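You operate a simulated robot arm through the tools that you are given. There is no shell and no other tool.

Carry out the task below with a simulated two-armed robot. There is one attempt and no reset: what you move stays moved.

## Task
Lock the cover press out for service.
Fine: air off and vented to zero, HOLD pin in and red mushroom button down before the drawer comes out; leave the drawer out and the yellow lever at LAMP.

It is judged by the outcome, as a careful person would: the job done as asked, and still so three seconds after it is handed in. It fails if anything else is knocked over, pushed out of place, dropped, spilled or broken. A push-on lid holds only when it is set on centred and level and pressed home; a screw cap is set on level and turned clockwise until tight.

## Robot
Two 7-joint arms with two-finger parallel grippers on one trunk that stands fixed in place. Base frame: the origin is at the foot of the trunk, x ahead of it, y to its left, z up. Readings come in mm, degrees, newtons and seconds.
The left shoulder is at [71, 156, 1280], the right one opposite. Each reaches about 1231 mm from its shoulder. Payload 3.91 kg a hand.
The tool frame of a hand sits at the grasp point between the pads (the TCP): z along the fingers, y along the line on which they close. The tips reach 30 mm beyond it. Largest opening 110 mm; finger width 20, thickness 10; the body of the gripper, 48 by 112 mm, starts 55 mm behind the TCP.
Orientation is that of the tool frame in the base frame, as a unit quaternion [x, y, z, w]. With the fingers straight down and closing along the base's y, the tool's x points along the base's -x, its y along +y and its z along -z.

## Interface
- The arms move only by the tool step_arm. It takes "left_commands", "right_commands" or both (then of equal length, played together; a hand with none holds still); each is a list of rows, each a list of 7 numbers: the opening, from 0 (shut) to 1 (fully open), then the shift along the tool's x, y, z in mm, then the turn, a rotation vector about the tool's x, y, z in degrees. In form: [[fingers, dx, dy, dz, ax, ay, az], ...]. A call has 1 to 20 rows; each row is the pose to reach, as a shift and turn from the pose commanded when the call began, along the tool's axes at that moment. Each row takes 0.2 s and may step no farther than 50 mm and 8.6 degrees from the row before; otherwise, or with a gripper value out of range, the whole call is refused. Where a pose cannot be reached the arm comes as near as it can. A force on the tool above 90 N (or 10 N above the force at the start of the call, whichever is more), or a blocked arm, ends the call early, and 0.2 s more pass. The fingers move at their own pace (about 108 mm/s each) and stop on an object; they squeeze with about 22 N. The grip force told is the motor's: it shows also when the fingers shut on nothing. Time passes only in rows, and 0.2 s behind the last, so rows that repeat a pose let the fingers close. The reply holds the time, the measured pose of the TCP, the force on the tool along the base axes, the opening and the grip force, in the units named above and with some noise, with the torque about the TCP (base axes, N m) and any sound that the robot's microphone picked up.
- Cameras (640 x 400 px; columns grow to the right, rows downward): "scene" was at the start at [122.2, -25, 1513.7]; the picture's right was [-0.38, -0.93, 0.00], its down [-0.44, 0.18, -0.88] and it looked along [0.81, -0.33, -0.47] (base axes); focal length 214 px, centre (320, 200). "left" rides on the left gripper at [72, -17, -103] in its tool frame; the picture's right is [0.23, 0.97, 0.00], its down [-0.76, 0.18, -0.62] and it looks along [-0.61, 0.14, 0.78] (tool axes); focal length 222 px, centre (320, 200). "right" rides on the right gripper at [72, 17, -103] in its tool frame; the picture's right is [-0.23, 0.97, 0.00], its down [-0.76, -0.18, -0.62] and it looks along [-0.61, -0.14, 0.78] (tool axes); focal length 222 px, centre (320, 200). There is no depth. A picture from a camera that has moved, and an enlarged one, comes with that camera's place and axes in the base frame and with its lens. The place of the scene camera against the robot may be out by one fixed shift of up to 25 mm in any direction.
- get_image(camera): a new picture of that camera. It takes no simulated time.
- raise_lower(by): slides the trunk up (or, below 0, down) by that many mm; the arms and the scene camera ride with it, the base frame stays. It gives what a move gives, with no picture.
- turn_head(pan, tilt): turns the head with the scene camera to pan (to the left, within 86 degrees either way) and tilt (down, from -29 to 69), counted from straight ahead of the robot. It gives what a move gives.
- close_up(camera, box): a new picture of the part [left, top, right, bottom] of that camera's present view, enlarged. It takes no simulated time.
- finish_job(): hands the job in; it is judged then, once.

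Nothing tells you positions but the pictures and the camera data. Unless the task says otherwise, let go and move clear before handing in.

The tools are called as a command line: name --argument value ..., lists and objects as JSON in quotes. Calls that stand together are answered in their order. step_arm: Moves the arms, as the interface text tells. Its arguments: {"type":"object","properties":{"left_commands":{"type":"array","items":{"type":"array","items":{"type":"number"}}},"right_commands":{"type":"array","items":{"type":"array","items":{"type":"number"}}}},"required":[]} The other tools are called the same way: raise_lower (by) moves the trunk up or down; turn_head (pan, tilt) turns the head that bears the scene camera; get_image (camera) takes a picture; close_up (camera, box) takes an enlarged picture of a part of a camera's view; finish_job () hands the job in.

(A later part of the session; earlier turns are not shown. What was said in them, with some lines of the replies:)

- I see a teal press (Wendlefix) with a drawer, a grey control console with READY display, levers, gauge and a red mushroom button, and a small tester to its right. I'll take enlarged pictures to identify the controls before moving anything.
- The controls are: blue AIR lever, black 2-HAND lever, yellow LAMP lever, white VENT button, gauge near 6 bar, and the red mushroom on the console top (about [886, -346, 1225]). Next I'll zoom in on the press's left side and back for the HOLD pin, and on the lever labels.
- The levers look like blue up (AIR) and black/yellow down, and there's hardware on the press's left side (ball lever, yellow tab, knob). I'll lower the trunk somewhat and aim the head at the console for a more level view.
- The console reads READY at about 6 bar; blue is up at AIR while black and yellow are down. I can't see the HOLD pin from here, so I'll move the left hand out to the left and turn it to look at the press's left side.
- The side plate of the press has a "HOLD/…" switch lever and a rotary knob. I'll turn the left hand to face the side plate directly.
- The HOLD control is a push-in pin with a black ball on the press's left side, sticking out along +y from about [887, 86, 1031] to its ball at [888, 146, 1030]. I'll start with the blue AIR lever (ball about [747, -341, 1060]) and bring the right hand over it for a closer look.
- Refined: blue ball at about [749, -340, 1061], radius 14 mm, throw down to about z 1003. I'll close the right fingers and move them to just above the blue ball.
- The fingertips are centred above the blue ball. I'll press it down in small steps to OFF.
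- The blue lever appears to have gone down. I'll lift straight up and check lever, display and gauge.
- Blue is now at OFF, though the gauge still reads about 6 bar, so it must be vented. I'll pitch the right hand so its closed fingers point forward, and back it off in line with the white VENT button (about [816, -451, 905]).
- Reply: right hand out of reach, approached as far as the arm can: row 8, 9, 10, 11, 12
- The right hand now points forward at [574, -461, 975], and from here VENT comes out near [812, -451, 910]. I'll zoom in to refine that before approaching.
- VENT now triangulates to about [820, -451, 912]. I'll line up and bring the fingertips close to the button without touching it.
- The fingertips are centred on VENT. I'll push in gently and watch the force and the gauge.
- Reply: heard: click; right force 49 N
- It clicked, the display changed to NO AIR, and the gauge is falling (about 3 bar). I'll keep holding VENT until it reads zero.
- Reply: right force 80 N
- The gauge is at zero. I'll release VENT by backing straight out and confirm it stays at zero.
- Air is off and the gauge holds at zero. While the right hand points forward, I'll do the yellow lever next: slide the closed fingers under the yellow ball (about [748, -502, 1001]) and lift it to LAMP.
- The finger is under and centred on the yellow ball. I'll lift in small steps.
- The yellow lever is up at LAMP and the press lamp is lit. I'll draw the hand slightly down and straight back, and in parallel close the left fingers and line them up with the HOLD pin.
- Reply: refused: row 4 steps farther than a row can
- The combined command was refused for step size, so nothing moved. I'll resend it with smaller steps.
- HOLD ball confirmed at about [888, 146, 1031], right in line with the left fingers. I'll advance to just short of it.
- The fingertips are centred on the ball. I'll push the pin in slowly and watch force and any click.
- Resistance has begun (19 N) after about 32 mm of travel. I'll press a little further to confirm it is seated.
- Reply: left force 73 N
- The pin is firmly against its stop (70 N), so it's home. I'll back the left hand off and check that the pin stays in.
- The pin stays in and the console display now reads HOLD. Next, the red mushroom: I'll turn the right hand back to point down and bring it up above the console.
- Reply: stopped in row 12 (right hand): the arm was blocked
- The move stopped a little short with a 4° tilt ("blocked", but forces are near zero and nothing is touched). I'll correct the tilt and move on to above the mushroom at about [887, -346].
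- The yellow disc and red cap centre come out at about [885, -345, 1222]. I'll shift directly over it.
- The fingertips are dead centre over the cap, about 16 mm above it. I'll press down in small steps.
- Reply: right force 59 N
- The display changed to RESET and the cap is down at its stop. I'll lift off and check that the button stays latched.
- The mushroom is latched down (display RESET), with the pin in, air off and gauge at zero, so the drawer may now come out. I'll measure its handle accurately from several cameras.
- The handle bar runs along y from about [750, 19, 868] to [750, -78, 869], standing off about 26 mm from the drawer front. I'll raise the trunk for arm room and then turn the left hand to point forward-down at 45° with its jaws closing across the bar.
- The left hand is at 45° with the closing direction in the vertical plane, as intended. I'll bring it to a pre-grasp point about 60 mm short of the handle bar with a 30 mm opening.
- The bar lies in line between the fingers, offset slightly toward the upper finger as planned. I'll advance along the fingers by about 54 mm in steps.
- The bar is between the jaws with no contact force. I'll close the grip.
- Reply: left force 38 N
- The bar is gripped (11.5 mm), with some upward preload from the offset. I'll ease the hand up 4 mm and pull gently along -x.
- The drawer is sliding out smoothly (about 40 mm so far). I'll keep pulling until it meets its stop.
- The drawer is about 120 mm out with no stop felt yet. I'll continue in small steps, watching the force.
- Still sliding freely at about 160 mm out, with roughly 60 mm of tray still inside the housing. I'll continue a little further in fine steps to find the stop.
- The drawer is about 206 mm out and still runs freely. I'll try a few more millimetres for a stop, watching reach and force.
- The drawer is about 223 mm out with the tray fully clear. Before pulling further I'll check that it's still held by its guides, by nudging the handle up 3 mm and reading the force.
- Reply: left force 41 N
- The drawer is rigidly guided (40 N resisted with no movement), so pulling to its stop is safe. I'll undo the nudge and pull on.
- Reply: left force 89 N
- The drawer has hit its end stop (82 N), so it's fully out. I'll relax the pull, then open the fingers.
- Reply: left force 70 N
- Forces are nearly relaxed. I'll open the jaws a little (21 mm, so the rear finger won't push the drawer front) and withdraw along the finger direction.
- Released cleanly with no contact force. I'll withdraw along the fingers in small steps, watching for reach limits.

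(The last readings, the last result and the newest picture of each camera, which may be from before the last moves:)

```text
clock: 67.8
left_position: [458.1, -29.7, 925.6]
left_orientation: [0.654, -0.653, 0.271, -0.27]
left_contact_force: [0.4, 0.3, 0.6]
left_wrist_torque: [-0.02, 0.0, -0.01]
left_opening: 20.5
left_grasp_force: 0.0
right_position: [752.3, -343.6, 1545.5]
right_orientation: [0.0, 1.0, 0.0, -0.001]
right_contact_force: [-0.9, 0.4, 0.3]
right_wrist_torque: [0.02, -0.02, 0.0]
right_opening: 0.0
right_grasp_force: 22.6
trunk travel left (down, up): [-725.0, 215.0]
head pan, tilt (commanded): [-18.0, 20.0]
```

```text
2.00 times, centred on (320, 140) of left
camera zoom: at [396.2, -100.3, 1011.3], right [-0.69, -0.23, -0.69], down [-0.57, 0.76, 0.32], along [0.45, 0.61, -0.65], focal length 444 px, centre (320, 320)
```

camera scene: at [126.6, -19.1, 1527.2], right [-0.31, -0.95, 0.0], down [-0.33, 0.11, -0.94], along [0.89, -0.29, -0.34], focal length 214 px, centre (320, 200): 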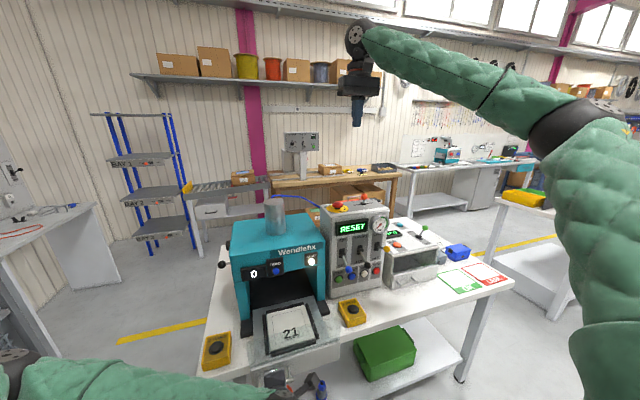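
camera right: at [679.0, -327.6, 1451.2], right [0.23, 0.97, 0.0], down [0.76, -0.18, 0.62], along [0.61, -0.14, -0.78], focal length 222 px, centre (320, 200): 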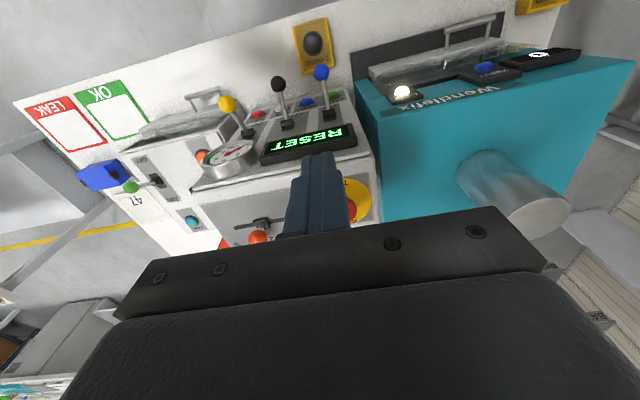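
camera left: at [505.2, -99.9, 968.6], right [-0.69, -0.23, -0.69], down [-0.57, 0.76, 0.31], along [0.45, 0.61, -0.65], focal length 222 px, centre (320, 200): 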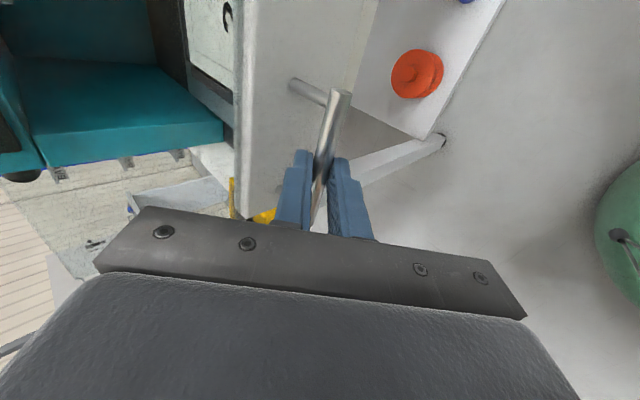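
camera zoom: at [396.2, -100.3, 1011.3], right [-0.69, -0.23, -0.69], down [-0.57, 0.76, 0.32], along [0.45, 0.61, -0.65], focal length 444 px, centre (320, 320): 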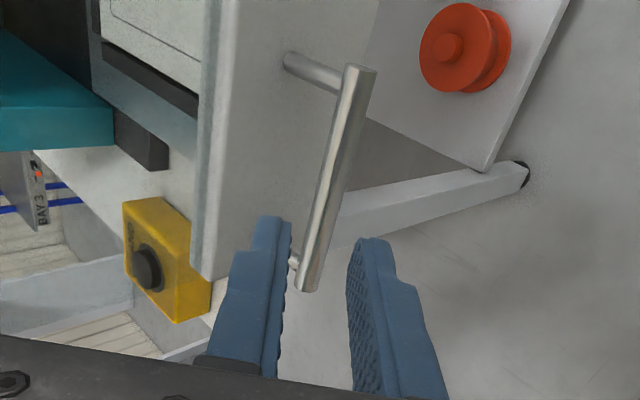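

The left hand is clear of the handle. I'll lift it up and out to the left, away from the drawer.

step_arm --left_commands '[[0.19, 0, -24, -24, 0, 0, 0], [0.19, 0, -48, -48, 0, 0, 0], [0.19, -20, -72, -72, 0, 0, 0], [0.19, -55, -96, -96, 0, 0, 0], [0.19, -95, -115, -115, 0, 0, 0], [0.19, -140, -125, -125, 0, 0, 0], [0.19, -185, -130, -130, 0, 0, 0]]'

get_image --camera "scene"

get_image --camera "left"

```text
clock: 69.4
left_position: [571.8, 107.9, 1098.6]
left_orientation: [-0.653, 0.654, -0.271, 0.269]
left_contact_force: [0.4, 0.1, 0.5]
left_wrist_torque: [-0.01, 0.0, -0.01]
left_opening: 21.0
left_grasp_force: 0.1
left hand out of reach, approached as far as the arm can: row 3, 4, 5, 6, 7
right_position: [751.7, -341.0, 1548.2]
right_orientation: [0.001, 1.0, -0.001, 0.0]
right_contact_force: [0.8, -0.1, 0.8]
right_wrist_torque: [-0.03, -0.03, 0.03]
right_opening: 0.1
right_grasp_force: 22.0
trunk travel left (down, up): [-725.0, 215.0]
head pan, tilt (commanded): [-18.0, 20.0]
```

```text
taken
camera scene: at [124.9, -16.7, 1527.4], right [-0.31, -0.95, 0.0], down [-0.32, 0.1, -0.94], along [0.89, -0.29, -0.34], focal length 214 px, centre (320, 200)
```

scene: 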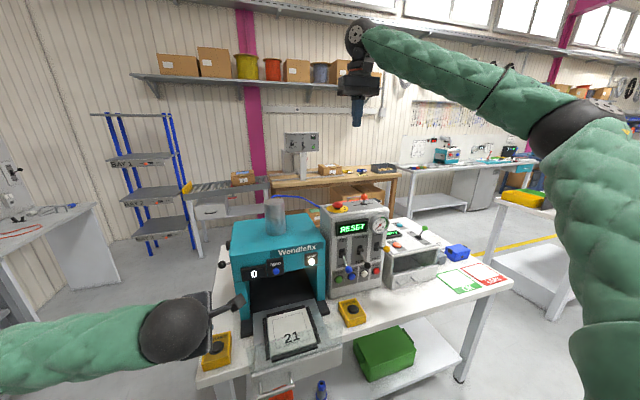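

```text
taken
camera left: at [509.4, 37.2, 1183.1], right [-0.69, -0.23, -0.69], down [-0.56, 0.76, 0.31], along [0.45, 0.6, -0.65], focal length 222 px, centre (320, 200)
```

left: 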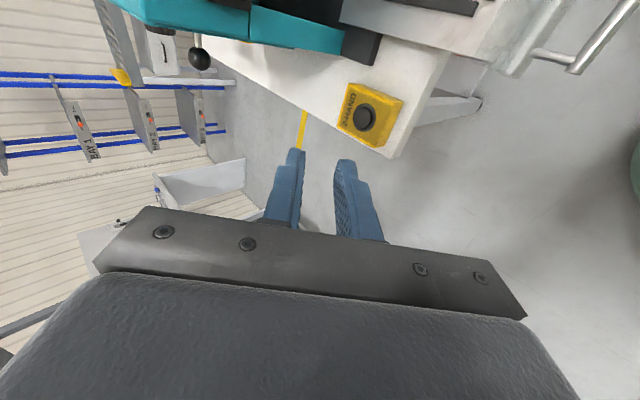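

Both hands are clear. I'll check every item in close-up: levers, gauge, mushroom, HOLD pin, drawer and the surroundings.

close_up --camera "scene" --box '[310, 185, 410, 300]'

close_up --camera "scene" --box '[190, 200, 350, 400]'

close_up --camera "right" --box '[180, 0, 480, 200]'

close_up --camera "left" --box '[120, 0, 420, 150]'

close_up --camera "scene" --box '[365, 210, 395, 245]'

```text
3.48 times, centred on (360, 242) of scene
camera zoom: at [124.9, -16.7, 1527.4], right [-0.31, -0.95, 0.0], down [-0.32, 0.1, -0.94], along [0.89, -0.29, -0.34], focal length 746 px, centre (181, 52)
```

zoom: 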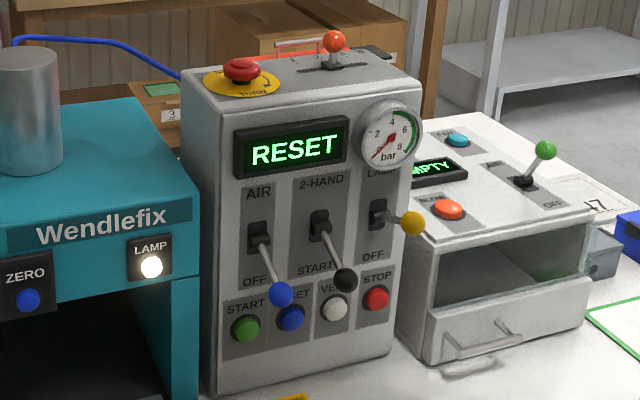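

```text
2.00 times, centred on (270, 300) of scene
camera zoom: at [124.9, -16.7, 1527.4], right [-0.31, -0.95, 0.0], down [-0.32, 0.1, -0.94], along [0.89, -0.29, -0.34], focal length 429 px, centre (420, 0)
```

zoom: 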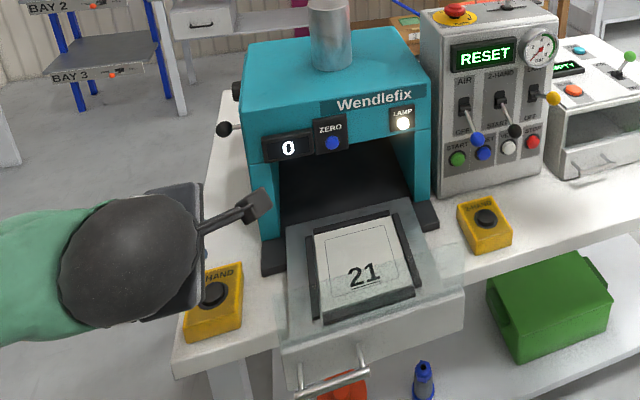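

```text
2.00 times, centred on (330, 100) of right
camera zoom: at [678.5, -324.5, 1652.6], right [0.23, 0.97, 0.0], down [0.76, -0.18, 0.62], along [0.61, -0.14, -0.78], focal length 444 px, centre (300, 400)
```

zoom: 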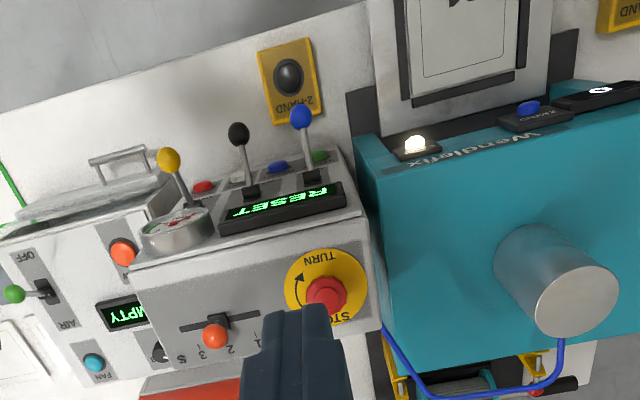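

```text
2.13 times, centred on (270, 75) of left
camera zoom: at [509.4, 37.2, 1183.1], right [-0.69, -0.23, -0.69], down [-0.56, 0.76, 0.31], along [0.45, 0.6, -0.65], focal length 474 px, centre (427, 467)
```

zoom: 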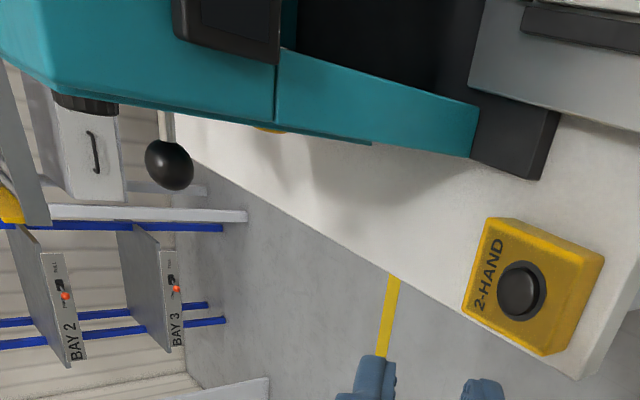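

```text
11.43 times, centred on (380, 228) of scene
camera zoom: at [124.9, -16.7, 1527.4], right [-0.31, -0.95, 0.0], down [-0.32, 0.1, -0.94], along [0.89, -0.29, -0.34], focal length 2451 px, centre (-366, -114)
```

zoom: 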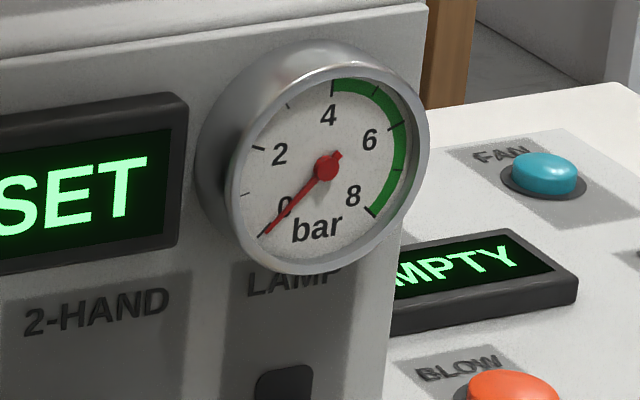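

Everything checks out:
- **Air:** the blue lever is at OFF and the gauge is at 0.
- **HOLD pin:** it is in, with the ball now about 30 mm closer to the plate.
- **Mushroom:** it is latched down and the display reads RESET.
- **Lever and drawer:** yellow is at LAMP with the lamp lit, and the drawer is out at its stop.

Nothing else looks disturbed and both hands are clear, so I'm handing the job in.

finish_job

```text
The job is handed in.
```

The cover press is locked out for service, and I've handed the job in. I did the steps in this order:

1. **Air:** I put the blue lever to OFF and held VENT until the gauge read zero. It stayed at zero after I let go.
2. **Lamp:** The yellow lever is up at LAMP and the press lamp is lit.
3. **HOLD pin:** I pushed it in to its stop, and the display showed HOLD. It was still in at the final check.
4. **Mushroom button:** It is pressed and latched down. The display now shows RESET.
5. **Drawer:** I pulled it out to its end stop only after the other steps, and left it out.

Both hands are clear, and in the last pictures nothing else looked moved or knocked over.
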